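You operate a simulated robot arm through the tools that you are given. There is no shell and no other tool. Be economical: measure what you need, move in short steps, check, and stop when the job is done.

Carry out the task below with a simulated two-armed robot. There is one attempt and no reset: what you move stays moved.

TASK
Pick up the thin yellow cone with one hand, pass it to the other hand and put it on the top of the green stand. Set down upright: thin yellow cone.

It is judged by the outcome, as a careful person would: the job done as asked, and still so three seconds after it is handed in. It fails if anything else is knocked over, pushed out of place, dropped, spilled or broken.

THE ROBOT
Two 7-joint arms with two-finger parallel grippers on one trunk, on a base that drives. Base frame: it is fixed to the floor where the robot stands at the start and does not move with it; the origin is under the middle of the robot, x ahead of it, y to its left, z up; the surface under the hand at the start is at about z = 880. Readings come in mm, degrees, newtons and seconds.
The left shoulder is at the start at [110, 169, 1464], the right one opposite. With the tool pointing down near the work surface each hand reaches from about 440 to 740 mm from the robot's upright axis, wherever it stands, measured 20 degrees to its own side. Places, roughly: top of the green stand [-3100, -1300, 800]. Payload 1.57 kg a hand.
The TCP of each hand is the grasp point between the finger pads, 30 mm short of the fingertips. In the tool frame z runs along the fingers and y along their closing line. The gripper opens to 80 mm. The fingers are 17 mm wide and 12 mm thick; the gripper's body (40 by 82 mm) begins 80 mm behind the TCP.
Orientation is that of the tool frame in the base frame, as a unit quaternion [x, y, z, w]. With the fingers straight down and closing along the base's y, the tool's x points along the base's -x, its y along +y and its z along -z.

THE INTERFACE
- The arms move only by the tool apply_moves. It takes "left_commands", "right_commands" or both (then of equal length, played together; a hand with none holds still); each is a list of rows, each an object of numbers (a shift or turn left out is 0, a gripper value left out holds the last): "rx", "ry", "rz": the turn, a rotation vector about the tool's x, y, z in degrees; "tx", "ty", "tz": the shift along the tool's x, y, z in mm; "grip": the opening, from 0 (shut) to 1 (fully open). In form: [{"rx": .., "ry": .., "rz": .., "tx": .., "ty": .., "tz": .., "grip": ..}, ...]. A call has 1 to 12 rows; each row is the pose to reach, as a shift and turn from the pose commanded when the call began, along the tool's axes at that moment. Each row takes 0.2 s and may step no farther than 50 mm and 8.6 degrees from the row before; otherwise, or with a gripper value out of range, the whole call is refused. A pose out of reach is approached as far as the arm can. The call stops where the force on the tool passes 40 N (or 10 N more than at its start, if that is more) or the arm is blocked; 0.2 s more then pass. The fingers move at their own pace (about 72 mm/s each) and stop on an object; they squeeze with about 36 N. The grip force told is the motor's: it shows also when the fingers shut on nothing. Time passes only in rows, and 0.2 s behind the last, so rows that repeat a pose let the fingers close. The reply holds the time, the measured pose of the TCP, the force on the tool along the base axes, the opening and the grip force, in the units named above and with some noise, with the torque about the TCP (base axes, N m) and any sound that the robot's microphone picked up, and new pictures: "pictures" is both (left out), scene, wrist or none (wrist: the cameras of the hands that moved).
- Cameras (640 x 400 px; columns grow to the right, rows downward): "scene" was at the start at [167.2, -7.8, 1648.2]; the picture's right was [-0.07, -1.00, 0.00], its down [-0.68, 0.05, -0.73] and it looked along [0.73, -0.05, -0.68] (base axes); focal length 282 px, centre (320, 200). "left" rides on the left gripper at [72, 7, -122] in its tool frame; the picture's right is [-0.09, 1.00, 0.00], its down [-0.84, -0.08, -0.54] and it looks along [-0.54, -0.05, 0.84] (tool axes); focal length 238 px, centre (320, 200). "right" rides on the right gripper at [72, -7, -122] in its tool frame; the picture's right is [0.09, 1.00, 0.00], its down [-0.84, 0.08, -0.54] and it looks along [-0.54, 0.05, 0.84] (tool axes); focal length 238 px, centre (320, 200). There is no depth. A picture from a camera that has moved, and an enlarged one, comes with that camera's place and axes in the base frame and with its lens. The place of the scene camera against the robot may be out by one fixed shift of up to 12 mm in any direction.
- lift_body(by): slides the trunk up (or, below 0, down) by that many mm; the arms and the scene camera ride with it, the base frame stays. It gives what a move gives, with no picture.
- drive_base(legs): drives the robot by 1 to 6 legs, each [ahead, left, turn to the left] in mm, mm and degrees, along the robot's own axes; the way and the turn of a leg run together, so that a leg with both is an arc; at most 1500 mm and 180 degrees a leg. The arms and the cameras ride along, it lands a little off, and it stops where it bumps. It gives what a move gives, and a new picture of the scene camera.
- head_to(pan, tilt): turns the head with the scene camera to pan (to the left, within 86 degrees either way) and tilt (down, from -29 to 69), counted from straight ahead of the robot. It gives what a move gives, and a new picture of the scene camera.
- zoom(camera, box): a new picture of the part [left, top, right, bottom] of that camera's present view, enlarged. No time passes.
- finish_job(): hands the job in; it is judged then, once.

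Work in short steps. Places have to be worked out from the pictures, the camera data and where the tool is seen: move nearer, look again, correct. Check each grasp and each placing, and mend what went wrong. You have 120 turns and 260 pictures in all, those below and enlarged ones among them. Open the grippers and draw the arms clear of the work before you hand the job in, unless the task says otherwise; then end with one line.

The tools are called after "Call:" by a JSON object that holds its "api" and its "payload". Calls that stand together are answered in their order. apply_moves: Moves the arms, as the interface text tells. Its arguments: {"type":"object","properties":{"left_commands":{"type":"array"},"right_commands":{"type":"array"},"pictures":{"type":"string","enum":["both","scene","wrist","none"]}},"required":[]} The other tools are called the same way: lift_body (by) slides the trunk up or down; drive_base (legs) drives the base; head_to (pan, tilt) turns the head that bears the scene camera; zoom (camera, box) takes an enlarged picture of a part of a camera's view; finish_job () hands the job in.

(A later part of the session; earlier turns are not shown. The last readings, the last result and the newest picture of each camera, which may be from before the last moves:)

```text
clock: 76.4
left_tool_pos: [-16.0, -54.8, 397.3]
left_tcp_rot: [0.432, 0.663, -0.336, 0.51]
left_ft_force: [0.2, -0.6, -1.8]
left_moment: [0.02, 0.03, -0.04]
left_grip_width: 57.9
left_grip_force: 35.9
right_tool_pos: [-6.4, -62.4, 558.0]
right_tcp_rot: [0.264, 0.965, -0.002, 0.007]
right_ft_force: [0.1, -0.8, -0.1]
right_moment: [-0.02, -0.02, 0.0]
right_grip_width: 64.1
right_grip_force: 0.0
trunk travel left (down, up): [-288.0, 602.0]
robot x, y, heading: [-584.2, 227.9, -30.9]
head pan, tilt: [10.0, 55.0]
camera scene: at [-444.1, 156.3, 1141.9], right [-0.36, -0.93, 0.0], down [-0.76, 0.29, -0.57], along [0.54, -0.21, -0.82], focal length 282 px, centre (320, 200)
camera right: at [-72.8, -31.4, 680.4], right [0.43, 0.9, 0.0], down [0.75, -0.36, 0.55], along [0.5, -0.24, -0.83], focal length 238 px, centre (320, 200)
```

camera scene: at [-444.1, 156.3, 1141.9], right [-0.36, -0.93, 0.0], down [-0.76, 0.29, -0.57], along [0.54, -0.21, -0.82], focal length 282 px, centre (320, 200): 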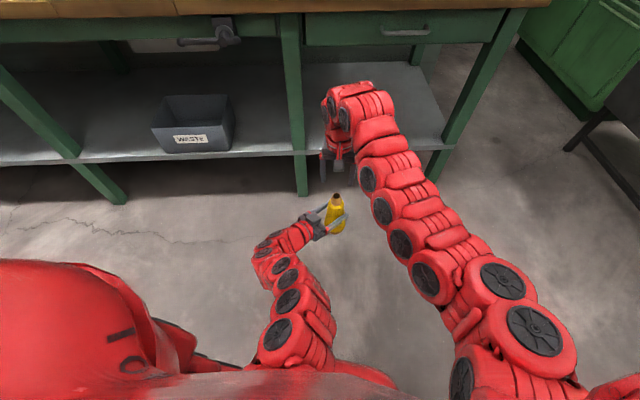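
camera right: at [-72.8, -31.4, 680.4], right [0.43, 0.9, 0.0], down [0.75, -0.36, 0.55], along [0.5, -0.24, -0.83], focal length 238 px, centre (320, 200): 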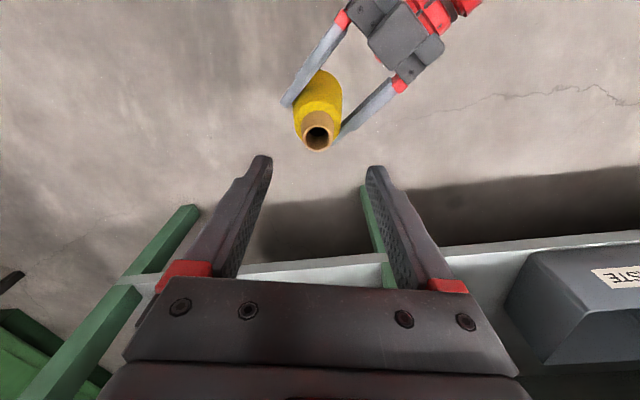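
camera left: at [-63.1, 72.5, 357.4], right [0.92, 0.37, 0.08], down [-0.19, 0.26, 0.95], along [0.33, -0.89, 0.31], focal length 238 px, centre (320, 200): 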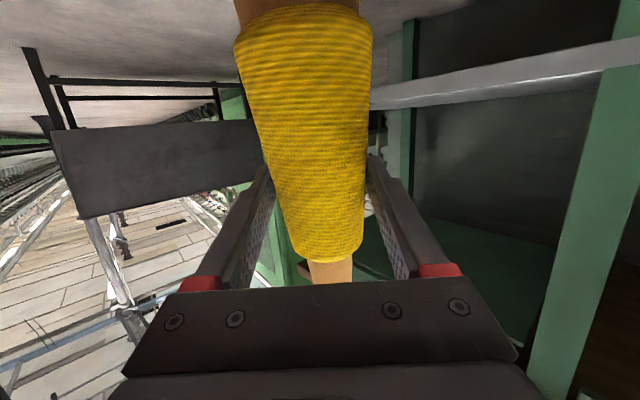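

The neck is about 3.5 mm off to one side. I correct that and descend 80 mm to straddle it.

Call:
{"api": "apply_moves", "payload": {"right_commands": [{"tx": 2, "ty": -3.5, "tz": 25}, {"tx": 2, "ty": -3.5, "tz": 52}, {"tx": 2, "ty": -3.5, "tz": 79}, {"tx": 2, "ty": -3.5, "tz": 79}]}}

Call:
{"api": "zoom", "payload": {"camera": "scene", "box": [280, 140, 400, 260]}}

```text
clock: 77.4
left_tool_pos: [-15.4, -53.9, 395.6]
left_tcp_rot: [0.432, 0.662, -0.337, 0.51]
left_ft_force: [0.5, -0.3, -1.1]
left_moment: [0.04, -0.02, 0.03]
left_grip_width: 58.0
left_grip_force: 35.6
right_tool_pos: [-9.4, -65.6, 480.6]
right_tcp_rot: [0.264, 0.964, -0.002, 0.006]
right_ft_force: [-0.1, 0.9, -0.3]
right_moment: [-0.03, 0.01, -0.01]
right_grip_width: 64.0
right_grip_force: 0.1
trunk travel left (down, up): [-288.0, 602.0]
robot x, y, heading: [-582.0, 226.6, -31.0]
head pan, tilt: [10.0, 55.0]
camera scene: at [-444.1, 156.3, 1141.9], right [-0.36, -0.93, 0.0], down [-0.76, 0.29, -0.57], along [0.54, -0.21, -0.82], focal length 282 px, centre (320, 200)
camera right: at [-76.0, -34.4, 602.0], right [0.43, 0.9, 0.0], down [0.75, -0.36, 0.55], along [0.5, -0.24, -0.83], focal length 238 px, centre (320, 200)
```

scene: 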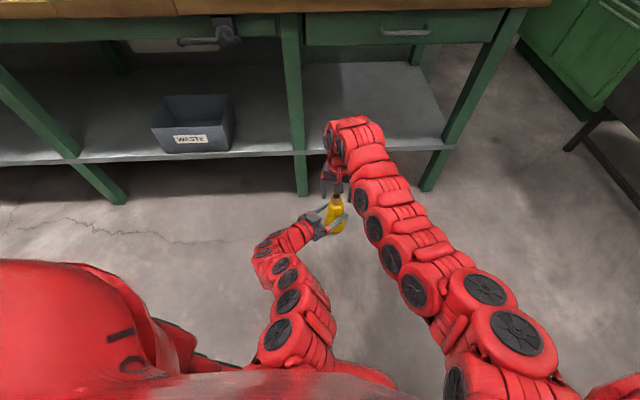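
right: 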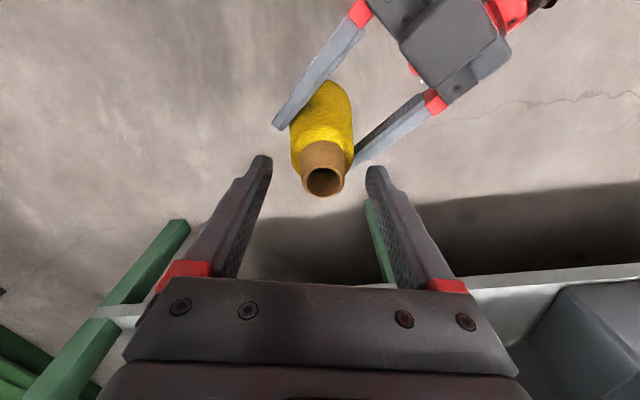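

```text
3.33 times, centred on (340, 200) of scene
camera zoom: at [-444.1, 156.3, 1141.9], right [-0.36, -0.93, 0.0], down [-0.76, 0.29, -0.57], along [0.54, -0.21, -0.82], focal length 942 px, centre (253, 200)
```

zoom: 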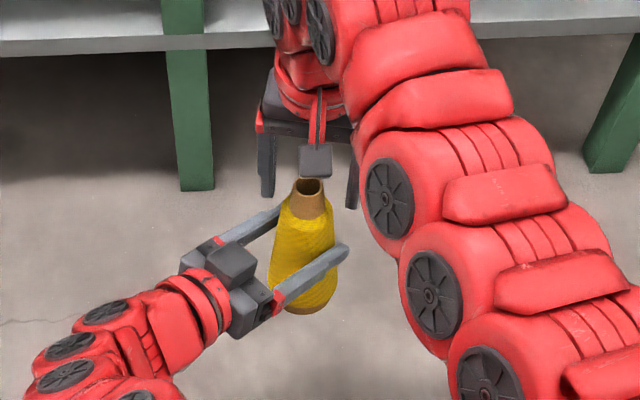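

The geometry matches the earlier handover. I go 4 mm deeper for a firmer hold and close on the neck.

Call:
{"api": "apply_moves", "payload": {"right_commands": [{"tz": 4, "grip": 0.8}, {"tz": 4, "grip": 0.5}, {"tz": 4, "grip": 0.2}, {"tz": 4, "grip": 0.0}, {"tz": 4, "grip": 0.0}], "pictures": "wrist"}}

Call:
{"api": "zoom", "payload": {"camera": "scene", "box": [280, 140, 400, 260]}}

```text
clock: 78.6
left_tool_pos: [-16.0, -55.0, 396.9]
left_tcp_rot: [0.433, 0.662, -0.338, 0.51]
left_ft_force: [-4.8, -4.7, 0.7]
left_moment: [0.16, -0.2, -0.03]
left_grip_width: 58.0
left_grip_force: 36.3
right_tool_pos: [-9.1, -64.6, 476.9]
right_tcp_rot: [0.265, 0.964, -0.001, 0.007]
right_ft_force: [4.2, 4.6, -1.3]
right_moment: [0.17, -0.2, -0.08]
right_grip_width: 31.5
right_grip_force: 36.0
trunk travel left (down, up): [-288.0, 602.0]
robot x, y, heading: [-582.9, 223.0, -30.8]
head pan, tilt: [10.0, 55.0]
camera right: at [-75.5, -33.9, 597.9], right [0.43, 0.9, 0.0], down [0.75, -0.36, 0.55], along [0.5, -0.24, -0.83], focal length 238 px, centre (320, 200)
```

right: 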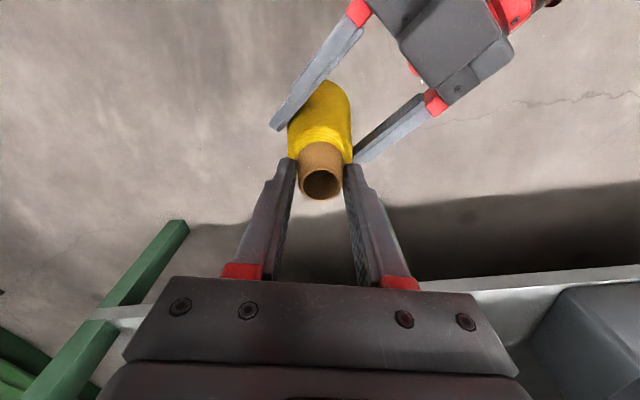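

```text
3.33 times, centred on (340, 200) of scene
camera zoom: at [-444.1, 156.2, 1141.9], right [-0.36, -0.93, 0.0], down [-0.76, 0.29, -0.57], along [0.54, -0.21, -0.82], focal length 942 px, centre (253, 200)
```

zoom: 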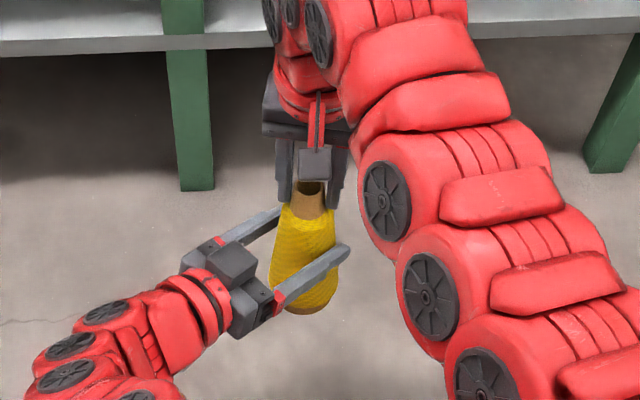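

Both hands hold the cone, and I'll keep both on it while driving. I raise the trunk 600 mm to get travelling and placing height.

Call:
{"api": "lift_body", "payload": {"by": 300}}

Call:
{"api": "lift_body", "payload": {"by": 300}}

Call:
{"api": "head_to", "payload": {"pan": -60, "tilt": 25}}

```text
clock: 81.6
left_tool_pos: [-15.0, -55.5, 695.6]
left_tcp_rot: [0.433, 0.663, -0.337, 0.509]
left_ft_force: [-6.6, -9.8, 2.4]
left_moment: [0.29, -0.31, -0.09]
left_grip_width: 57.6
left_grip_force: 36.4
right_tool_pos: [-8.4, -65.4, 776.6]
right_tcp_rot: [0.264, 0.964, -0.002, 0.006]
right_ft_force: [7.2, 8.8, -4.8]
right_moment: [0.44, -0.31, -0.06]
right_grip_width: 31.6
right_grip_force: 36.8
trunk travel left (down, up): [-588.0, 302.0]
robot x, y, heading: [-582.5, 228.7, -31.1]
head pan, tilt: [10.0, 55.0]
```

```text
clock: 84.6
left_tool_pos: [-14.3, -54.1, 996.2]
left_tcp_rot: [0.433, 0.663, -0.337, 0.51]
left_ft_force: [-3.5, -7.1, -2.0]
left_moment: [0.24, -0.2, 0.01]
left_grip_width: 57.9
left_grip_force: 36.3
right_tool_pos: [-8.4, -65.8, 1077.5]
right_tcp_rot: [0.265, 0.964, -0.001, 0.007]
right_ft_force: [3.0, 6.6, 0.1]
right_moment: [0.26, -0.14, -0.1]
right_grip_width: 31.5
right_grip_force: 36.2
trunk travel left (down, up): [-888.0, 2.0]
robot x, y, heading: [-585.7, 228.9, -31.0]
head pan, tilt: [10.0, 55.0]
```

```text
clock: 86.0
left_tool_pos: [-14.8, -55.8, 996.6]
left_tcp_rot: [0.433, 0.662, -0.337, 0.51]
left_ft_force: [-2.3, -3.0, -3.4]
left_moment: [0.14, -0.12, 0.09]
left_grip_width: 57.7
left_grip_force: 36.0
right_tool_pos: [-7.5, -66.3, 1076.8]
right_tcp_rot: [0.265, 0.964, -0.002, 0.007]
right_ft_force: [2.7, 3.0, 1.3]
right_moment: [0.15, -0.11, -0.12]
right_grip_width: 31.3
right_grip_force: 35.6
trunk travel left (down, up): [-888.0, 2.0]
robot x, y, heading: [-581.1, 223.0, -30.9]
head pan, tilt: [-60.0, 25.0]
camera scene: at [-512.8, 89.9, 1785.9], right [-1.0, 0.02, 0.0], down [0.01, 0.42, -0.91], along [-0.02, -0.91, -0.42], focal length 282 px, centre (320, 200)
```

scene: 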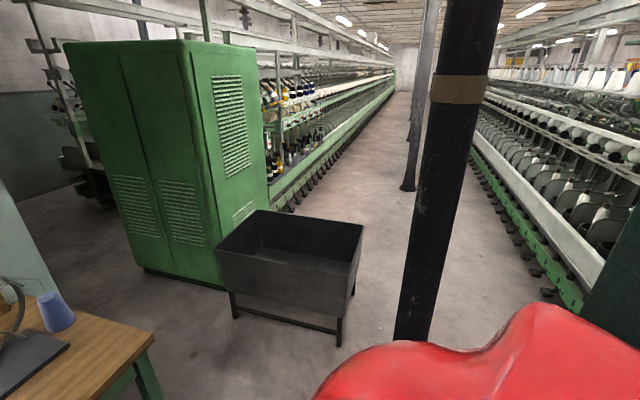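

The column is over 1.2 m from here, so a right turn in place is clear. I turn in two parts, checking the grip after the first.

Call:
{"api": "drive_base", "payload": {"legs": [[0, 0, -40]]}}

```text
clock: 88.2
left_tool_pos: [-325.4, -355.0, 995.2]
left_tcp_rot: [0.632, 0.476, -0.49, 0.365]
left_ft_force: [1.7, 0.2, -4.5]
left_moment: [0.1, 0.02, 0.09]
left_grip_width: 58.0
left_grip_force: 35.6
right_tool_pos: [-327.8, -366.4, 1077.3]
right_tcp_rot: [0.577, 0.816, -0.004, 0.006]
right_ft_force: [-0.9, 0.8, 3.4]
right_moment: [0.03, 0.03, -0.06]
right_grip_width: 31.1
right_grip_force: 36.0
trunk travel left (down, up): [-888.0, 2.0]
robot x, y, heading: [-588.7, 228.0, -70.7]
head pan, tilt: [-60.0, 25.0]
camera scene: at [-613.8, 77.7, 1785.9], right [-0.76, 0.65, 0.0], down [0.28, 0.32, -0.91], along [-0.59, -0.69, -0.42], focal length 282 px, centre (320, 200)
```

scene: 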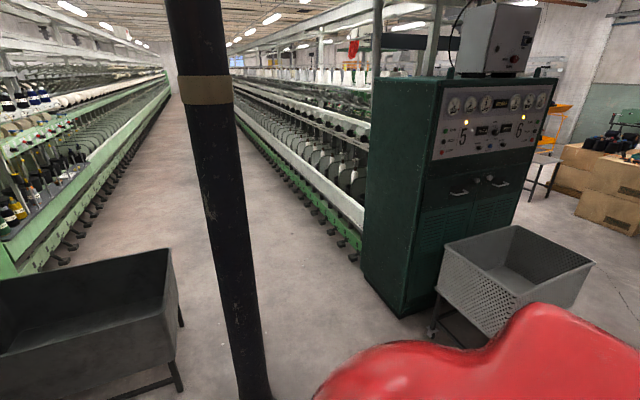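

Both grips are unchanged at 58 and 31 mm. The dark green cabinet probably hides the stand. I continue turning right and look again.

Call:
{"api": "drive_base", "payload": {"legs": [[0, 0, -60], [0, 0, -50]]}}

Call:
{"api": "head_to", "payload": {"pan": 15, "tilt": 20}}

```text
clock: 93.5
left_tool_pos: [-1217.7, 177.7, 996.2]
left_tcp_rot: [0.753, -0.244, -0.58, -0.191]
left_ft_force: [-3.7, -2.5, -3.9]
left_moment: [0.14, -0.14, 0.18]
left_grip_width: 57.8
left_grip_force: 35.6
right_tool_pos: [-1228.9, 184.5, 1076.6]
right_tcp_rot: [1.0, -0.002, -0.007, 0.0]
right_ft_force: [4.7, 2.4, 2.5]
right_moment: [0.04, -0.22, -0.07]
right_grip_width: 31.4
right_grip_force: 36.1
trunk travel left (down, up): [-888.0, 2.0]
robot x, y, heading: [-584.3, 227.1, 179.1]
head pan, tilt: [-60.0, 25.0]
camera scene: at [-706.0, 304.5, 1785.9], right [0.87, 0.49, 0.0], down [0.21, -0.37, -0.91], along [-0.44, 0.79, -0.42], focal length 282 px, centre (320, 200)
```

scene: 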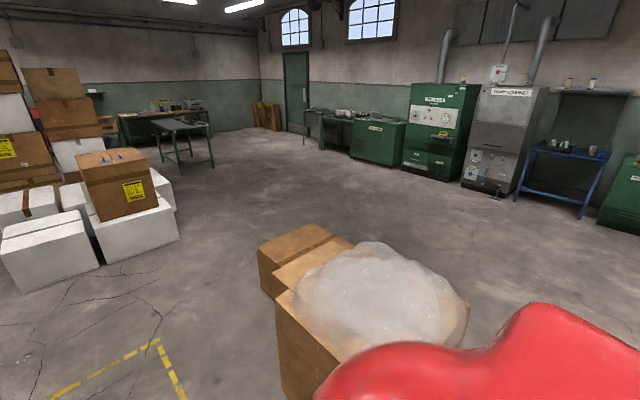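

```text
clock: 95.0
left_tool_pos: [-1219.1, 176.9, 996.5]
left_tcp_rot: [0.753, -0.244, -0.58, -0.192]
left_ft_force: [-0.1, -0.9, -2.6]
left_moment: [-0.03, 0.02, 0.01]
left_grip_width: 57.9
left_grip_force: 35.9
right_tool_pos: [-1226.6, 184.9, 1077.4]
right_tcp_rot: [1.0, -0.003, -0.007, 0.0]
right_ft_force: [-1.6, 0.4, -0.2]
right_moment: [0.02, 0.01, -0.05]
right_grip_width: 31.1
right_grip_force: 35.8
trunk travel left (down, up): [-888.0, 2.0]
robot x, y, heading: [-581.3, 220.1, 179.4]
head pan, tilt: [15.0, 20.0]
camera scene: at [-751.1, 201.3, 1794.0], right [-0.25, 0.97, 0.0], down [0.33, 0.08, -0.94], along [-0.91, -0.23, -0.34], focal length 282 px, centre (320, 200)
```

scene: 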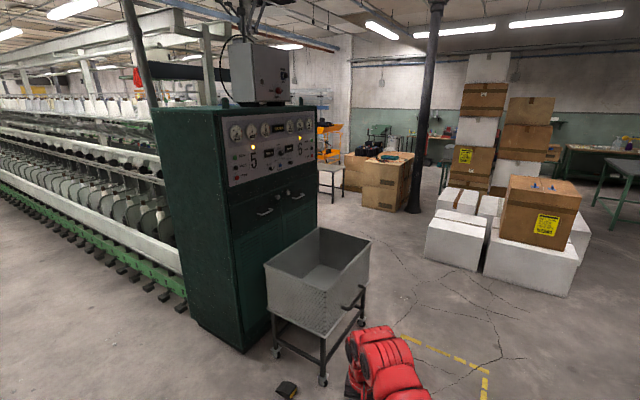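

The cone is still firm in both hands. The cabinet hides the stand, which should be just behind it. I advance 700 mm, turn left towards the aisle between column and cabinet, and look.

Call:
{"api": "drive_base", "payload": {"legs": [[750, 0, 0], [0, 0, 40], [0, 0, 35]]}}

Call:
{"api": "head_to", "payload": {"pan": 20, "tilt": 25}}

```text
clock: 102.6
left_tool_pos: [-1443.8, -390.3, 996.4]
left_tcp_rot: [0.745, 0.266, -0.577, 0.202]
left_ft_force: [1.1, -3.0, -3.6]
left_moment: [0.07, 0.0, 0.13]
left_grip_width: 57.6
left_grip_force: 36.3
right_tool_pos: [-1452.9, -398.4, 1076.7]
right_tcp_rot: [0.795, 0.607, -0.005, 0.004]
right_ft_force: [-0.4, 2.6, 0.8]
right_moment: [0.22, 0.01, -0.05]
right_grip_width: 31.4
right_grip_force: 36.0
trunk travel left (down, up): [-888.0, 2.0]
robot x, y, heading: [-1324.9, 236.3, -105.5]
head pan, tilt: [15.0, 20.0]
camera scene: at [-1345.5, 61.2, 1794.0], right [-1.0, 0.01, 0.0], down [0.0, 0.34, -0.94], along [-0.01, -0.94, -0.34], focal length 282 px, centre (320, 200)
```

scene: 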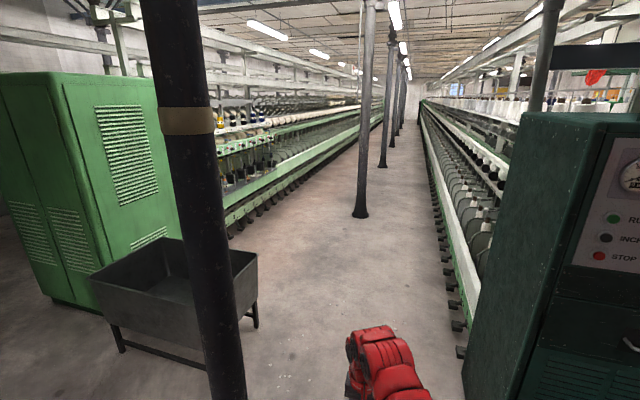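

```text
clock: 103.2
left_tool_pos: [-1443.5, -391.1, 996.9]
left_tcp_rot: [0.746, 0.266, -0.577, 0.202]
left_ft_force: [0.9, 0.6, -1.5]
left_moment: [0.02, 0.01, 0.05]
left_grip_width: 57.8
left_grip_force: 36.1
right_tool_pos: [-1453.2, -399.1, 1077.2]
right_tcp_rot: [0.794, 0.607, -0.005, 0.004]
right_ft_force: [-1.3, -2.1, -0.7]
right_moment: [-0.09, 0.07, -0.05]
right_grip_width: 31.1
right_grip_force: 36.0
trunk travel left (down, up): [-888.0, 2.0]
robot x, y, heading: [-1324.5, 231.4, -105.6]
head pan, tilt: [20.0, 25.0]
camera scene: at [-1336.9, 62.4, 1785.9], right [-1.0, -0.08, 0.0], down [-0.03, 0.42, -0.91], along [0.07, -0.9, -0.42], focal length 282 px, centre (320, 200)
```

scene: 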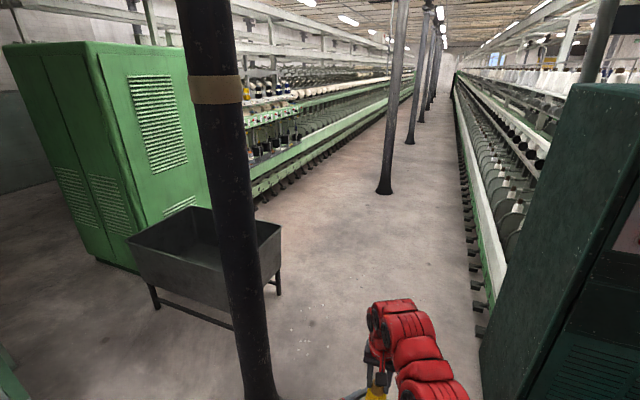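

The cabinet is the headstock of the machine row, so the stand must be on its far side. I turn back to face -x, shift away from the cart and move forward to look round the cabinet's other side.

Call:
{"api": "drive_base", "payload": {"legs": [[0, 0, -40], [0, 0, -35], [0, -350, 0], [800, 0, 0]]}}

Call:
{"api": "head_to", "payload": {"pan": 40, "tilt": 20}}

```text
clock: 113.0
left_tool_pos: [-2761.2, 530.6, 996.2]
left_tcp_rot: [0.754, -0.241, -0.581, -0.189]
left_ft_force: [-0.2, -1.2, 0.1]
left_moment: [0.02, -0.03, 0.03]
left_grip_width: 57.7
left_grip_force: 35.5
right_tool_pos: [-2770.3, 537.3, 1077.6]
right_tcp_rot: [1.0, 0.003, -0.007, -0.001]
right_ft_force: [0.1, 1.2, -2.6]
right_moment: [0.06, 0.02, 0.0]
right_grip_width: 31.0
right_grip_force: 36.0
trunk travel left (down, up): [-888.0, 2.0]
robot x, y, heading: [-2124.9, 583.3, -180.1]
head pan, tilt: [20.0, 25.0]
camera scene: at [-2289.8, 552.0, 1786.0], right [-0.34, 0.94, 0.0], down [0.4, 0.14, -0.91], along [-0.85, -0.31, -0.42], focal length 282 px, centre (320, 200)
```

scene: 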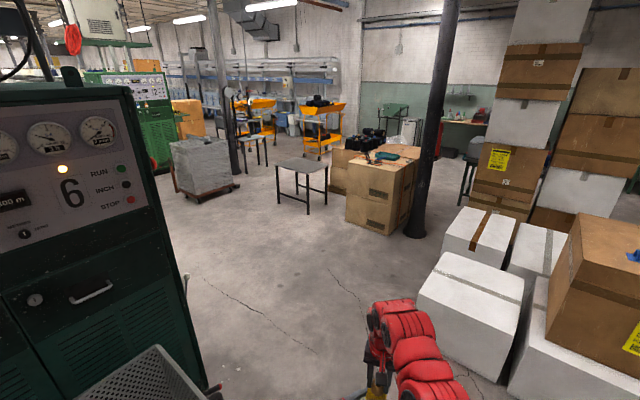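

```text
clock: 113.8
left_tool_pos: [-2759.3, 530.8, 996.2]
left_tcp_rot: [0.754, -0.239, -0.582, -0.188]
left_ft_force: [0.1, 0.2, -1.7]
left_moment: [0.03, -0.03, 0.08]
left_grip_width: 57.6
left_grip_force: 36.2
right_tool_pos: [-2770.7, 537.2, 1076.7]
right_tcp_rot: [1.0, 0.003, -0.005, 0.0]
right_ft_force: [-0.8, 0.1, 0.7]
right_moment: [0.0, 0.12, -0.02]
right_grip_width: 30.7
right_grip_force: 36.3
trunk travel left (down, up): [-888.0, 2.0]
robot x, y, heading: [-2129.0, 585.8, -179.9]
head pan, tilt: [40.0, 20.0]
camera scene: at [-2275.4, 523.8, 1794.0], right [-0.64, 0.77, 0.0], down [0.26, 0.22, -0.94], along [-0.72, -0.6, -0.34], focal length 282 px, centre (320, 200)
```

scene: 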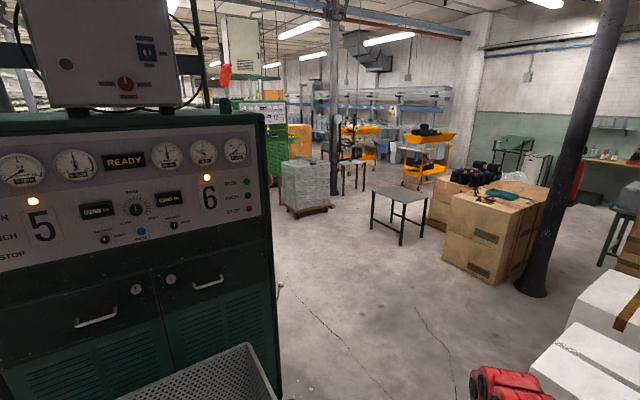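

No stand is visible yet; the cabinet's far front corner is near (-3110, -500). I go 1000 mm ahead, keeping clear of the cart and white boxes, then look left past the cabinet.

Call:
{"api": "drive_base", "payload": {"legs": [[1000, 0, 0]]}}

Call:
{"api": "head_to", "payload": {"pan": 75, "tilt": 25}}

```text
clock: 119.0
left_tool_pos: [-3758.3, 530.0, 996.1]
left_tcp_rot: [0.755, -0.239, -0.581, -0.188]
left_ft_force: [-0.7, -0.2, -1.6]
left_moment: [0.04, 0.02, -0.02]
left_grip_width: 57.4
left_grip_force: 36.1
right_tool_pos: [-3769.0, 536.8, 1077.5]
right_tcp_rot: [1.0, 0.002, -0.006, 0.0]
right_ft_force: [0.4, 0.7, 0.6]
right_moment: [0.03, -0.05, 0.0]
right_grip_width: 31.3
right_grip_force: 35.8
trunk travel left (down, up): [-888.0, 2.0]
robot x, y, heading: [-3126.3, 584.7, -180.0]
head pan, tilt: [40.0, 20.0]
camera scene: at [-3273.2, 522.9, 1794.1], right [-0.64, 0.77, 0.0], down [0.26, 0.22, -0.94], along [-0.72, -0.6, -0.34], focal length 282 px, centre (320, 200)
```

scene: 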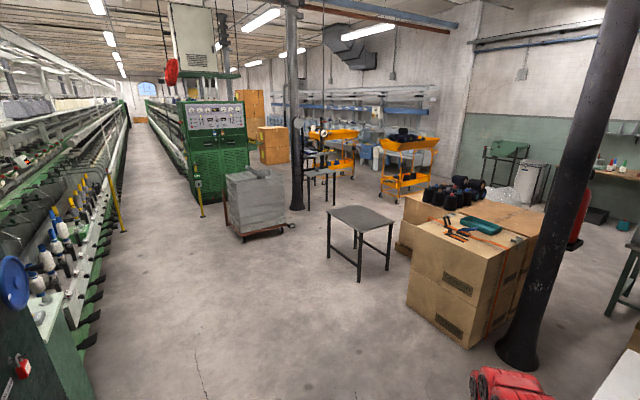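

```text
clock: 120.0
left_tool_pos: [-3758.7, 529.9, 996.0]
left_tcp_rot: [0.754, -0.24, -0.581, -0.189]
left_ft_force: [1.1, -0.9, -2.0]
left_moment: [0.01, -0.05, 0.03]
left_grip_width: 57.3
left_grip_force: 36.1
right_tool_pos: [-3770.1, 537.1, 1076.6]
right_tcp_rot: [1.0, 0.003, -0.006, -0.001]
right_ft_force: [0.4, 1.3, -0.1]
right_moment: [0.02, 0.1, -0.02]
right_grip_width: 30.8
right_grip_force: 36.1
trunk travel left (down, up): [-888.0, 2.0]
robot x, y, heading: [-3127.8, 585.6, -180.0]
head pan, tilt: [75.0, 25.0]
camera scene: at [-3226.0, 493.8, 1786.0], right [-0.97, 0.26, 0.0], down [0.11, 0.41, -0.91], along [-0.23, -0.88, -0.42], focal length 282 px, centre (320, 200)
```

scene: 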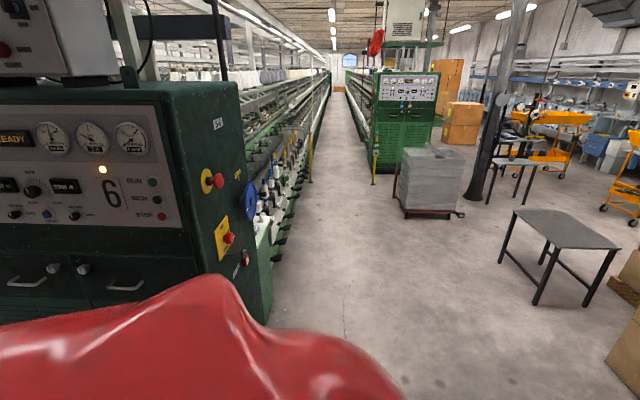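

There is a light-topped green thing right beside the cabinet, at about (-3260, -1280, 800), which fits the stand. Enlarging it.

Call:
{"api": "zoom", "payload": {"camera": "scene", "box": [200, 140, 320, 340]}}

```text
2.00 times, centred on (260, 240) of scene
camera zoom: at [-3226.0, 493.8, 1786.0], right [-0.97, 0.26, 0.0], down [0.11, 0.41, -0.91], along [-0.23, -0.88, -0.42], focal length 565 px, centre (440, 120)
```

zoom: 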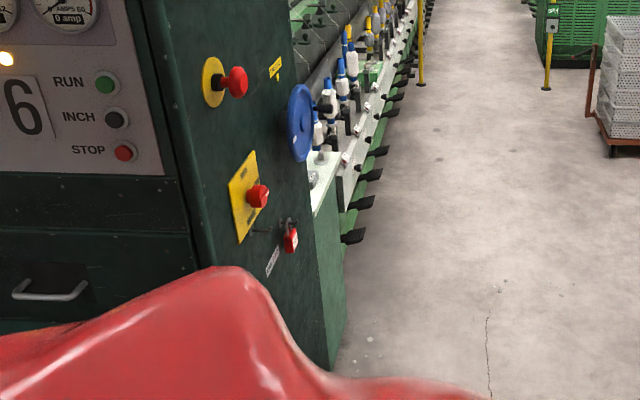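

It's right: a green stand with a pale top against the cabinet's side. I go round into the aisle with the hands well clear of the machine, so I can face it.

Call:
{"api": "drive_base", "payload": {"legs": [[950, 0, 0], [0, 0, 45], [0, 0, 45], [900, 0, 0]]}}

Call:
{"api": "head_to", "payload": {"pan": 50, "tilt": 30}}

```text
clock: 122.9
left_tool_pos: [-4231.0, 545.7, 993.1]
left_tcp_rot: [0.753, -0.25, -0.576, -0.196]
left_ft_force: [-0.1, 0.6, -3.0]
left_moment: [-0.03, 0.02, -0.04]
left_grip_width: 57.3
left_grip_force: 36.1
right_tool_pos: [-4241.2, 550.6, 1073.1]
right_tcp_rot: [1.0, -0.011, -0.004, 0.002]
right_ft_force: [-0.3, 0.4, -0.1]
right_moment: [0.03, -0.07, 0.03]
right_grip_width: 30.9
right_grip_force: 36.7
trunk travel left (down, up): [-888.0, 2.0]
robot x, y, heading: [-3591.9, 580.4, 178.8]
head pan, tilt: [75.0, 25.0]
stopped in leg 1: the robot was blocked; the commanded pose is now the measured one
camera scene: at [-3703.1, 497.7, 1785.6], right [-0.96, 0.28, -0.01], down [0.12, 0.4, -0.91], along [-0.25, -0.87, -0.42], focal length 282 px, centre (320, 200)
```

scene: 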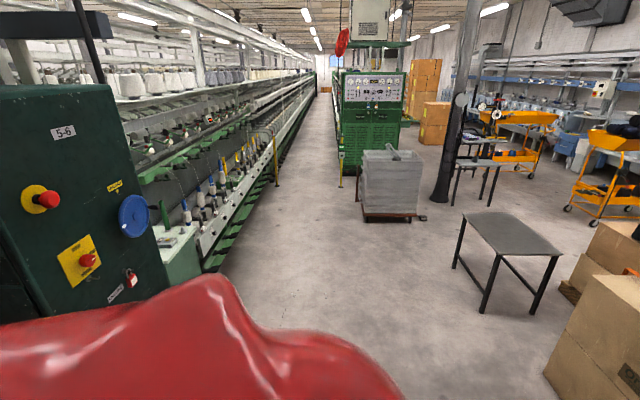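

```text
clock: 123.8
left_tool_pos: [-4225.8, 539.7, 999.2]
left_tcp_rot: [0.751, -0.249, -0.58, -0.196]
left_ft_force: [0.3, -0.5, -1.4]
left_moment: [0.05, -0.04, 0.07]
left_grip_width: 57.2
left_grip_force: 35.4
right_tool_pos: [-4234.9, 546.6, 1078.3]
right_tcp_rot: [1.0, -0.009, -0.008, 0.0]
right_ft_force: [-0.9, 1.7, -1.0]
right_moment: [0.03, 0.11, 0.0]
right_grip_width: 31.0
right_grip_force: 35.8
trunk travel left (down, up): [-888.0, 2.0]
robot x, y, heading: [-3592.5, 578.0, 178.5]
head pan, tilt: [50.0, 30.0]
camera scene: at [-3726.6, 512.1, 1778.2], right [-0.75, 0.66, 0.0], down [0.33, 0.38, -0.87], along [-0.57, -0.65, -0.5], focal length 282 px, centre (320, 200)
```

scene: 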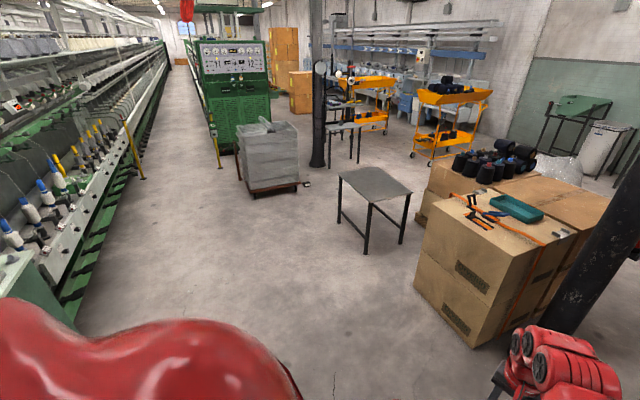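

The base was blocked by something, probably the white boxes to the right. I back off a little, shift left, and look right to check.

Call:
{"api": "drive_base", "payload": {"legs": [[-60, 0, 0], [0, 200, 0]]}}

Call:
{"api": "head_to", "payload": {"pan": -35, "tilt": 45}}

```text
clock: 125.9
left_tool_pos: [-4170.7, 340.0, 997.0]
left_tcp_rot: [0.752, -0.248, -0.579, -0.195]
left_ft_force: [-0.6, -0.6, -3.6]
left_moment: [0.03, 0.07, 0.04]
left_grip_width: 57.2
left_grip_force: 36.0
right_tool_pos: [-4180.6, 347.4, 1076.6]
right_tcp_rot: [1.0, -0.009, -0.007, 0.0]
right_ft_force: [0.1, 1.3, 0.8]
right_moment: [-0.02, -0.13, -0.04]
right_grip_width: 31.0
right_grip_force: 35.5
trunk travel left (down, up): [-888.0, 2.0]
robot x, y, heading: [-3535.1, 382.8, 178.5]
head pan, tilt: [50.0, 30.0]
camera scene: at [-3672.8, 313.3, 1778.0], right [-0.75, 0.66, 0.0], down [0.33, 0.37, -0.87], along [-0.57, -0.65, -0.5], focal length 282 px, centre (320, 200)
```

scene: 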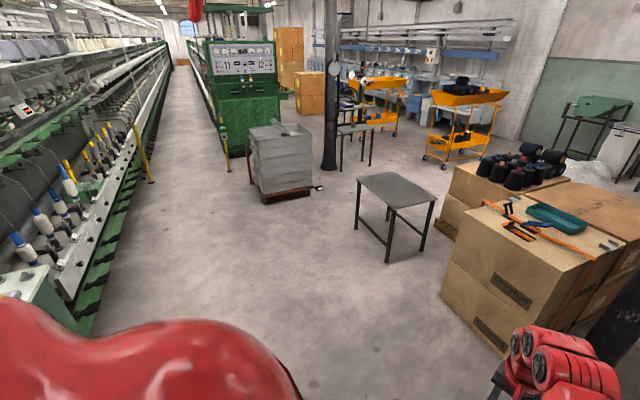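

```text
clock: 127.5
left_tool_pos: [-4169.3, 339.1, 996.0]
left_tcp_rot: [0.752, -0.248, -0.579, -0.195]
left_ft_force: [0.2, -0.7, -2.0]
left_moment: [0.06, -0.03, 0.04]
left_grip_width: 57.6
left_grip_force: 35.7
right_tool_pos: [-4181.0, 346.1, 1076.6]
right_tcp_rot: [1.0, -0.008, -0.006, 0.0]
right_ft_force: [0.3, 1.8, -0.7]
right_moment: [0.01, 0.02, -0.05]
right_grip_width: 31.1
right_grip_force: 36.3
trunk travel left (down, up): [-888.0, 2.0]
robot x, y, heading: [-3536.1, 380.0, 178.7]
head pan, tilt: [-35.0, 45.0]
camera scene: at [-3678.7, 427.9, 1755.3], right [0.59, 0.81, 0.0], down [0.57, -0.42, -0.71], along [-0.57, 0.42, -0.71], focal length 282 px, centre (320, 200)
```

scene: 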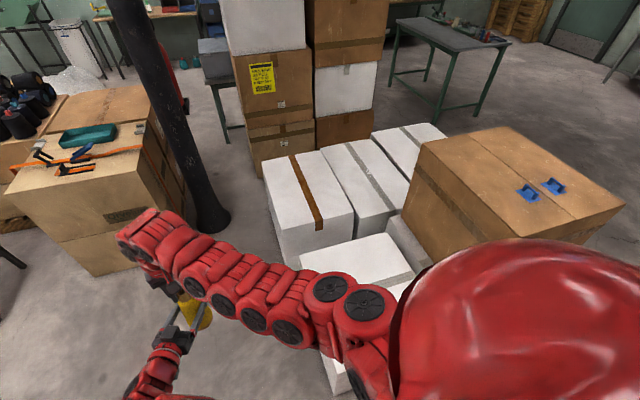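

The stack still stands and is clear now. I turn left 90°, shift into the aisle, and advance.

Call:
{"api": "drive_base", "payload": {"legs": [[0, 0, 45], [0, 0, 45], [0, -560, 0], [900, 0, 0]]}}

Call:
{"api": "head_to", "payload": {"pan": 50, "tilt": 30}}

```text
clock: 139.3
left_tool_pos: [-4026.8, -1169.2, 997.4]
left_tcp_rot: [0.701, 0.367, -0.543, 0.28]
left_ft_force: [2.5, -0.2, -0.4]
left_moment: [0.04, 0.01, 0.0]
left_grip_width: 57.3
left_grip_force: 35.9
right_tool_pos: [-4035.6, -1180.6, 1078.6]
right_tcp_rot: [0.701, 0.713, -0.004, 0.005]
right_ft_force: [-1.2, -0.1, -1.0]
right_moment: [-0.02, 0.09, 0.06]
right_grip_width: 31.0
right_grip_force: 35.6
trunk travel left (down, up): [-888.0, 2.0]
robot x, y, heading: [-4087.5, -540.3, -89.4]
head pan, tilt: [-35.0, 45.0]
camera scene: at [-4129.2, -687.0, 1755.4], right [-0.83, 0.56, 0.0], down [0.4, 0.58, -0.71], along [-0.4, -0.58, -0.71], focal length 282 px, centre (320, 200)
```

scene: 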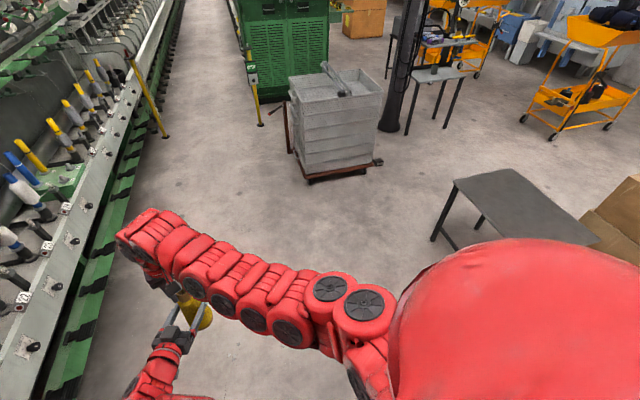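

```text
clock: 140.9
left_tool_pos: [-4028.0, -1170.5, 996.3]
left_tcp_rot: [0.701, 0.368, -0.543, 0.28]
left_ft_force: [1.6, -0.1, -3.0]
left_moment: [0.04, -0.01, -0.06]
left_grip_width: 57.1
left_grip_force: 36.3
right_tool_pos: [-4034.2, -1181.1, 1077.8]
right_tcp_rot: [0.702, 0.712, -0.004, 0.004]
right_ft_force: [-0.6, -0.8, -0.1]
right_moment: [-0.01, 0.07, 0.02]
right_grip_width: 30.9
right_grip_force: 35.9
trunk travel left (down, up): [-888.0, 2.0]
robot x, y, heading: [-4083.2, -540.1, -89.3]
head pan, tilt: [50.0, 30.0]
camera scene: at [-4013.4, -677.7, 1777.9], right [-0.64, -0.77, 0.0], down [-0.39, 0.32, -0.87], along [0.67, -0.55, -0.5], focal length 282 px, centre (320, 200)
```

scene: 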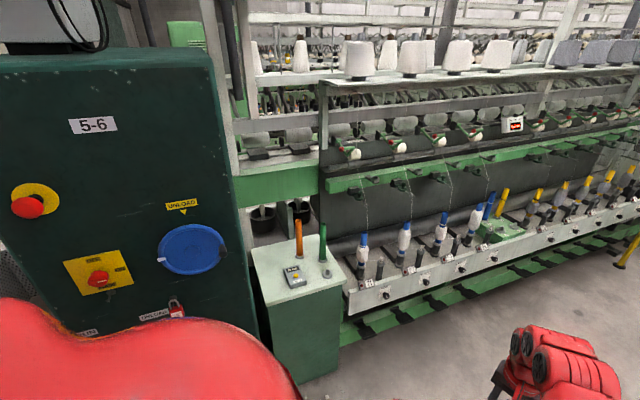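

Now the green stand is clear: a pale-topped box beside the cabinet, with pegs and a small device on top. Enlarging it.

Call:
{"api": "zoom", "payload": {"camera": "scene", "box": [230, 200, 360, 300]}}

```text
4.00 times, centred on (295, 250) of scene
camera zoom: at [-4013.4, -677.7, 1777.9], right [-0.64, -0.77, 0.0], down [-0.39, 0.32, -0.87], along [0.67, -0.55, -0.5], focal length 1130 px, centre (420, 0)
```

zoom: 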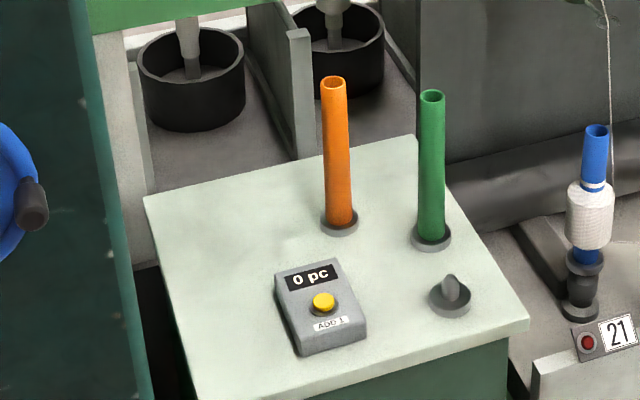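

The stand top (about 380 mm square, z ≈ 800) has two pegs, a counter and a knob. The free area is on its left, around (-3072, -1170). I pull both hands back together 100 mm, then turn to face the stand, shift right, and look again.

Call:
{"api": "apply_moves", "payload": {"left_commands": [{"tx": 4.2, "ty": -11.6, "tz": -15.7}, {"tx": 8.4, "ty": -23.2, "tz": -31.4}, {"tx": 12.6, "ty": -34.8, "tz": -47.1}, {"tx": 16.8, "ty": -46.4, "tz": -62.8}, {"tx": 21, "ty": -58, "tz": -78.5}, {"tx": 21, "ty": -58, "tz": -78.5}], "right_commands": [{"tx": 20}, {"tx": 40}, {"tx": 60}, {"tx": 80}, {"tx": 100}, {"tx": 100}], "pictures": "none"}}

Call:
{"api": "drive_base", "payload": {"legs": [[0, 0, 35], [0, 0, 35], [0, -310, 0], [200, 0, 0]]}}

Call:
{"api": "head_to", "payload": {"pan": 0, "tilt": 40}}

```text
clock: 142.5
left_tool_pos: [-4024.1, -1167.5, 991.5]
left_tcp_rot: [0.703, 0.367, -0.54, 0.281]
left_ft_force: [-0.4, 0.1, -2.4]
left_moment: [0.01, -0.02, 0.0]
left_grip_width: 57.3
left_grip_force: 35.8
left hand out of reach, approached as far as the arm can: row 1, 2, 3, 4, 5, 6
right_tool_pos: [-4065.2, -1096.9, 1076.6]
right_tcp_rot: [0.725, 0.688, -0.012, 0.003]
right_ft_force: [-0.2, 0.8, -0.1]
right_moment: [-0.01, 0.01, -0.01]
right_grip_width: 0.0
right_grip_force: 21.2
trunk travel left (down, up): [-888.0, 2.0]
robot x, y, heading: [-4086.4, -535.0, -89.5]
head pan, tilt: [50.0, 30.0]
stopped in row 6 (right hand): the arm was blocked; the commanded pose is now the measured one
```

```text
clock: 149.2
left_tool_pos: [-3395.7, -1057.0, 992.2]
left_tcp_rot: [0.368, 0.702, -0.284, 0.54]
left_ft_force: [-0.3, -0.3, -1.3]
left_moment: [0.03, 0.01, -0.02]
left_grip_width: 56.9
left_grip_force: 36.4
right_tool_pos: [-3475.4, -1073.3, 1076.5]
right_tcp_rot: [0.202, 0.979, -0.007, 0.009]
right_ft_force: [-0.4, 0.3, 0.6]
right_moment: [0.01, 0.01, -0.01]
right_grip_width: 0.0
right_grip_force: 20.9
trunk travel left (down, up): [-888.0, 2.0]
robot x, y, heading: [-4006.6, -897.8, -19.7]
head pan, tilt: [50.0, 30.0]
camera scene: at [-3849.1, -881.1, 1778.1], right [0.5, -0.86, 0.0], down [-0.43, -0.25, -0.87], along [0.75, 0.44, -0.5], focal length 282 px, centre (320, 200)
```

scene: 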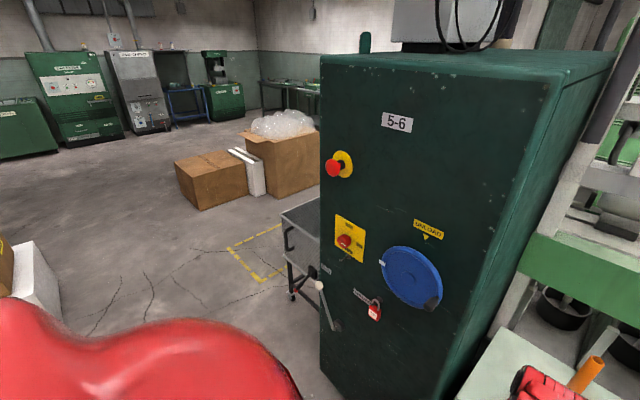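

```text
clock: 150.3
left_tool_pos: [-3393.7, -1057.7, 992.8]
left_tcp_rot: [0.369, 0.702, -0.284, 0.538]
left_ft_force: [-0.3, 0.4, -2.0]
left_moment: [0.04, 0.01, 0.0]
left_grip_width: 57.7
left_grip_force: 35.8
right_tool_pos: [-3473.7, -1072.2, 1077.0]
right_tcp_rot: [0.204, 0.979, -0.007, 0.008]
right_ft_force: [0.3, 0.4, 1.0]
right_moment: [0.0, 0.01, -0.03]
right_grip_width: 0.0
right_grip_force: 21.2
trunk travel left (down, up): [-888.0, 2.0]
robot x, y, heading: [-4006.0, -899.1, -19.9]
head pan, tilt: [0.0, 40.0]
camera scene: at [-3845.3, -956.0, 1762.6], right [-0.34, -0.94, 0.0], down [-0.61, 0.22, -0.77], along [0.72, -0.26, -0.64], focal length 282 px, centre (320, 200)
```

scene: 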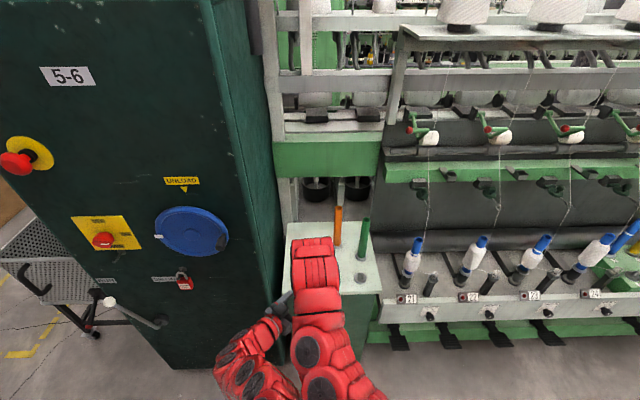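

I should have checked that first. The left hand couldn't retract, so the right hand slid off the neck, but the left still grips the cone (57 mm, 36 N). I'll look at how it sits.

Call:
{"api": "zoom", "payload": {"camera": "right", "box": [0, 0, 640, 400]}}

Call:
{"api": "zoom", "payload": {"camera": "left", "box": [0, 0, 640, 400]}}

```text
1.00 times, centred on (320, 200) of right (not enlarged: the box is as wide or as high as the picture)
camera zoom: at [-3544.5, -1049.0, 1197.4], right [0.31, 0.95, -0.01], down [0.79, -0.25, 0.56], along [0.53, -0.18, -0.83], focal length 238 px, centre (320, 200)
```

zoom: 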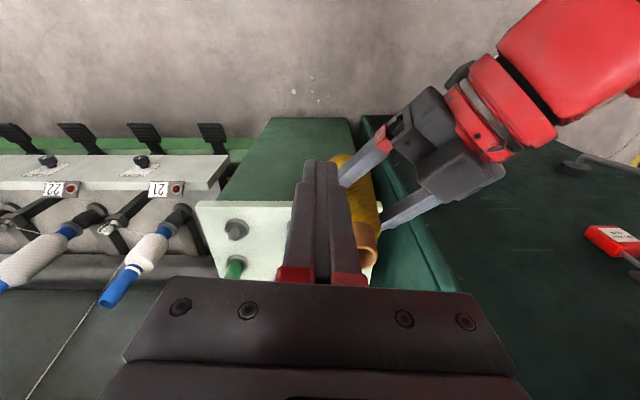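

```text
1.00 times, centred on (320, 200) of left (not enlarged: the box is as wide or as high as the picture)
camera zoom: at [-3465.5, -942.3, 953.4], right [0.83, 0.55, 0.09], down [-0.24, 0.21, 0.95], along [0.5, -0.81, 0.3], focal length 238 px, centre (320, 200)
```

zoom: 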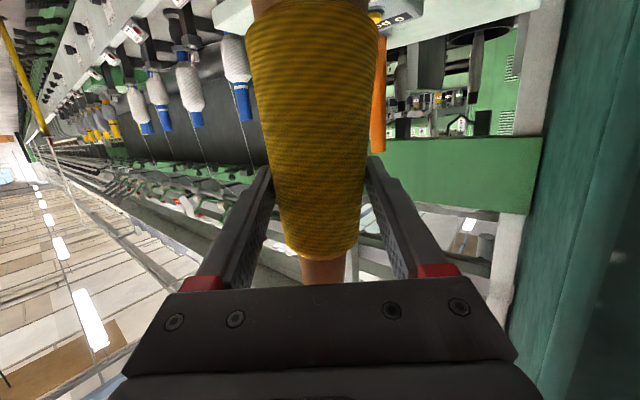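

The cone is still in the left hand, maybe tilted a few degrees. I raise the right hand, open it, and bring it above the neck again to look.

Call:
{"api": "apply_moves", "payload": {"right_commands": [{"tz": -40}, {"tz": -80}, {"tx": -20, "ty": 10, "tz": -93, "grip": 0.8}, {"tx": -50, "ty": 25, "tz": -93}, {"tx": -81, "ty": 41, "tz": -93}, {"tx": -81, "ty": 41, "tz": -93}]}}

```text
clock: 151.7
left_tool_pos: [-3395.6, -1060.1, 993.2]
left_tcp_rot: [0.369, 0.702, -0.284, 0.539]
left_ft_force: [-0.7, 0.1, -2.6]
left_moment: [0.01, 0.01, 0.02]
left_grip_width: 57.5
left_grip_force: 36.1
right_tool_pos: [-3385.8, -1064.4, 1168.9]
right_tcp_rot: [0.203, 0.979, -0.005, 0.008]
right_ft_force: [-1.0, -0.1, 0.7]
right_moment: [-0.02, -0.01, -0.04]
right_grip_width: 64.1
right_grip_force: 0.0
right hand out of reach, approached as far as the arm can: row 1, 2, 3
trunk travel left (down, up): [-888.0, 2.0]
robot x, y, heading: [-4007.6, -901.1, -20.2]
head pan, tilt: [0.0, 40.0]
camera scene: at [-3846.8, -956.6, 1762.7], right [-0.34, -0.94, 0.0], down [-0.6, 0.22, -0.77], along [0.72, -0.26, -0.64], focal length 282 px, centre (320, 200)
camera right: at [-3456.7, -1041.4, 1289.3], right [0.31, 0.95, -0.01], down [0.79, -0.25, 0.56], along [0.53, -0.18, -0.83], focal length 238 px, centre (320, 200)
```

scene: 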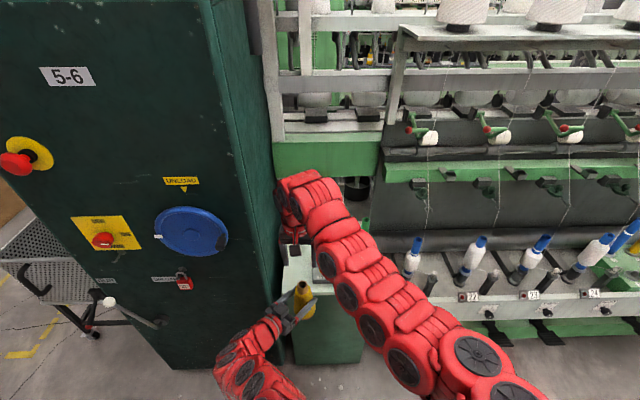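
right: 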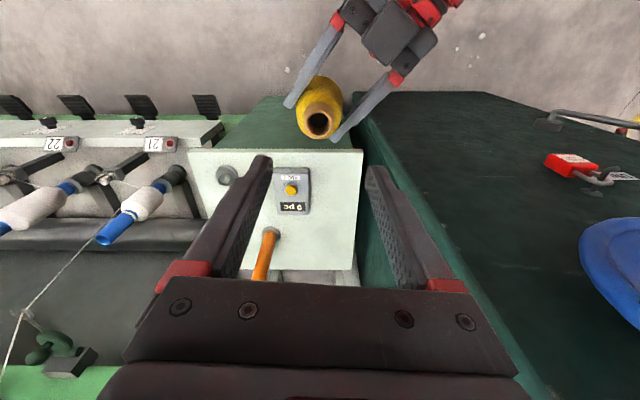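

The camera suggests the neck leans a few degrees back towards the robot. I'll enlarge both views to confirm before correcting it.

Call:
{"api": "zoom", "payload": {"camera": "scene", "box": [260, 260, 350, 340]}}

Call:
{"api": "zoom", "payload": {"camera": "right", "box": [260, 50, 380, 150]}}

```text
5.00 times, centred on (305, 300) of scene
camera zoom: at [-3846.8, -956.6, 1762.7], right [-0.34, -0.94, 0.0], down [-0.6, 0.22, -0.77], along [0.72, -0.26, -0.64], focal length 1413 px, centre (395, -300)
```

zoom: 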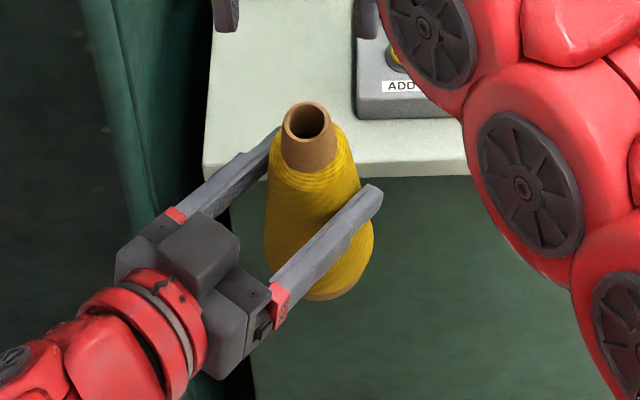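

```text
4.00 times, centred on (320, 100) of right
camera zoom: at [-3456.7, -1041.4, 1289.3], right [0.31, 0.95, -0.01], down [0.79, -0.25, 0.56], along [0.53, -0.18, -0.83], focal length 953 px, centre (320, 600)
```

zoom: 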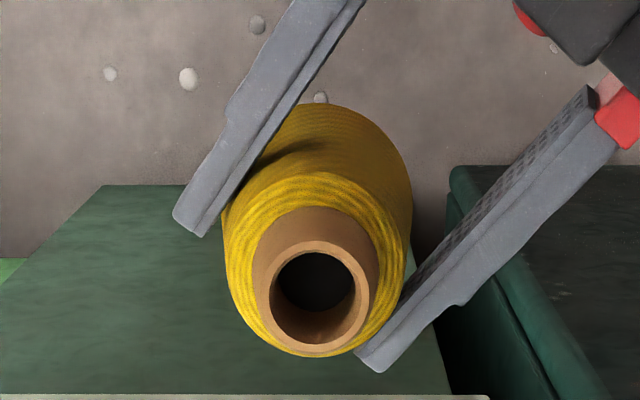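

The cone leans about 3° back along the finger direction. I rotate the left hand by +3° about its closing axis to bring the cone vertical.

Call:
{"api": "apply_moves", "payload": {"left_commands": [{"ry": 1.5}, {"ry": 3}, {"ry": 3}], "pictures": "none"}}

Call:
{"api": "zoom", "payload": {"camera": "right", "box": [260, 50, 380, 150]}}

```text
clock: 152.5
left_tool_pos: [-3393.0, -1057.1, 986.4]
left_tcp_rot: [0.376, 0.714, -0.277, 0.522]
left_ft_force: [-0.4, -0.1, -1.9]
left_moment: [0.01, 0.02, -0.01]
left_grip_width: 57.2
left_grip_force: 36.1
left hand out of reach, approached as far as the arm can: row 2, 3
right_tool_pos: [-3385.1, -1065.7, 1168.4]
right_tcp_rot: [0.203, 0.979, -0.006, 0.009]
right_ft_force: [-0.8, -0.7, -0.1]
right_moment: [-0.01, -0.01, -0.02]
right_grip_width: 64.1
right_grip_force: 0.2
trunk travel left (down, up): [-888.0, 2.0]
robot x, y, heading: [-4002.9, -895.8, -19.7]
head pan, tilt: [0.0, 40.0]
```

```text
4.00 times, centred on (320, 100) of right
camera zoom: at [-3455.8, -1041.1, 1288.6], right [0.31, 0.95, -0.01], down [0.79, -0.25, 0.56], along [0.53, -0.18, -0.83], focal length 953 px, centre (320, 600)
```

zoom: 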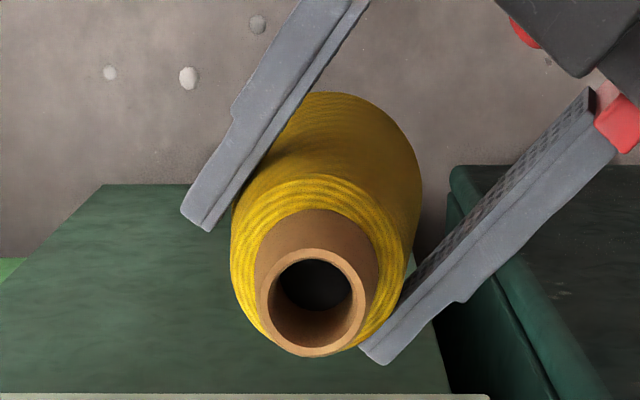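

It is now upright within about 1°. The neck is at (-3392, -1066), so I correct by about 8 mm and descend over it.

Call:
{"api": "apply_moves", "payload": {"right_commands": [{"tx": 8.4, "ty": -2, "tz": 30}, {"tx": 8.4, "ty": -2, "tz": 65}, {"tx": 8.4, "ty": -2, "tz": 100}, {"tx": 8.4, "ty": -2, "tz": 102}], "pictures": "wrist"}}

Call:
{"api": "zoom", "payload": {"camera": "scene", "box": [260, 240, 350, 320]}}

```text
clock: 153.5
left_tool_pos: [-3394.4, -1058.7, 987.0]
left_tcp_rot: [0.376, 0.715, -0.276, 0.521]
left_ft_force: [1.1, 0.9, -1.5]
left_moment: [0.03, 0.02, 0.0]
left_grip_width: 57.1
left_grip_force: 35.8
right_tool_pos: [-3392.5, -1065.7, 1067.8]
right_tcp_rot: [0.203, 0.979, -0.006, 0.009]
right_ft_force: [0.0, 0.5, -0.8]
right_moment: [-0.03, -0.01, 0.0]
right_grip_width: 64.1
right_grip_force: 0.1
trunk travel left (down, up): [-888.0, 2.0]
robot x, y, heading: [-4005.2, -896.6, -19.7]
head pan, tilt: [0.0, 40.0]
camera right: at [-3463.0, -1040.8, 1189.3], right [0.31, 0.95, -0.01], down [0.79, -0.25, 0.56], along [0.53, -0.18, -0.83], focal length 238 px, centre (320, 200)
```

right: 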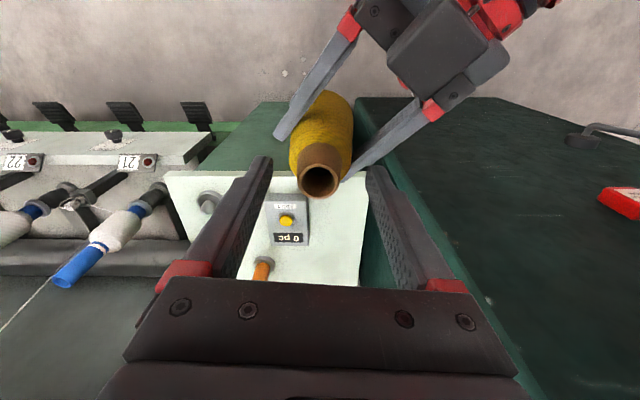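

```text
5.00 times, centred on (305, 280) of scene
camera zoom: at [-3846.1, -956.0, 1762.7], right [-0.34, -0.94, 0.0], down [-0.6, 0.22, -0.77], along [0.72, -0.26, -0.64], focal length 1413 px, centre (395, -200)
```

zoom: 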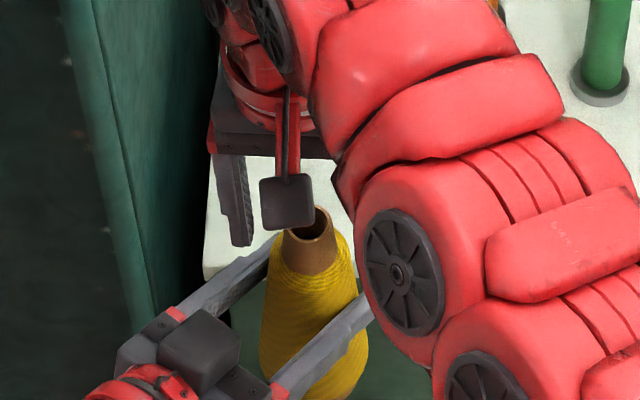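

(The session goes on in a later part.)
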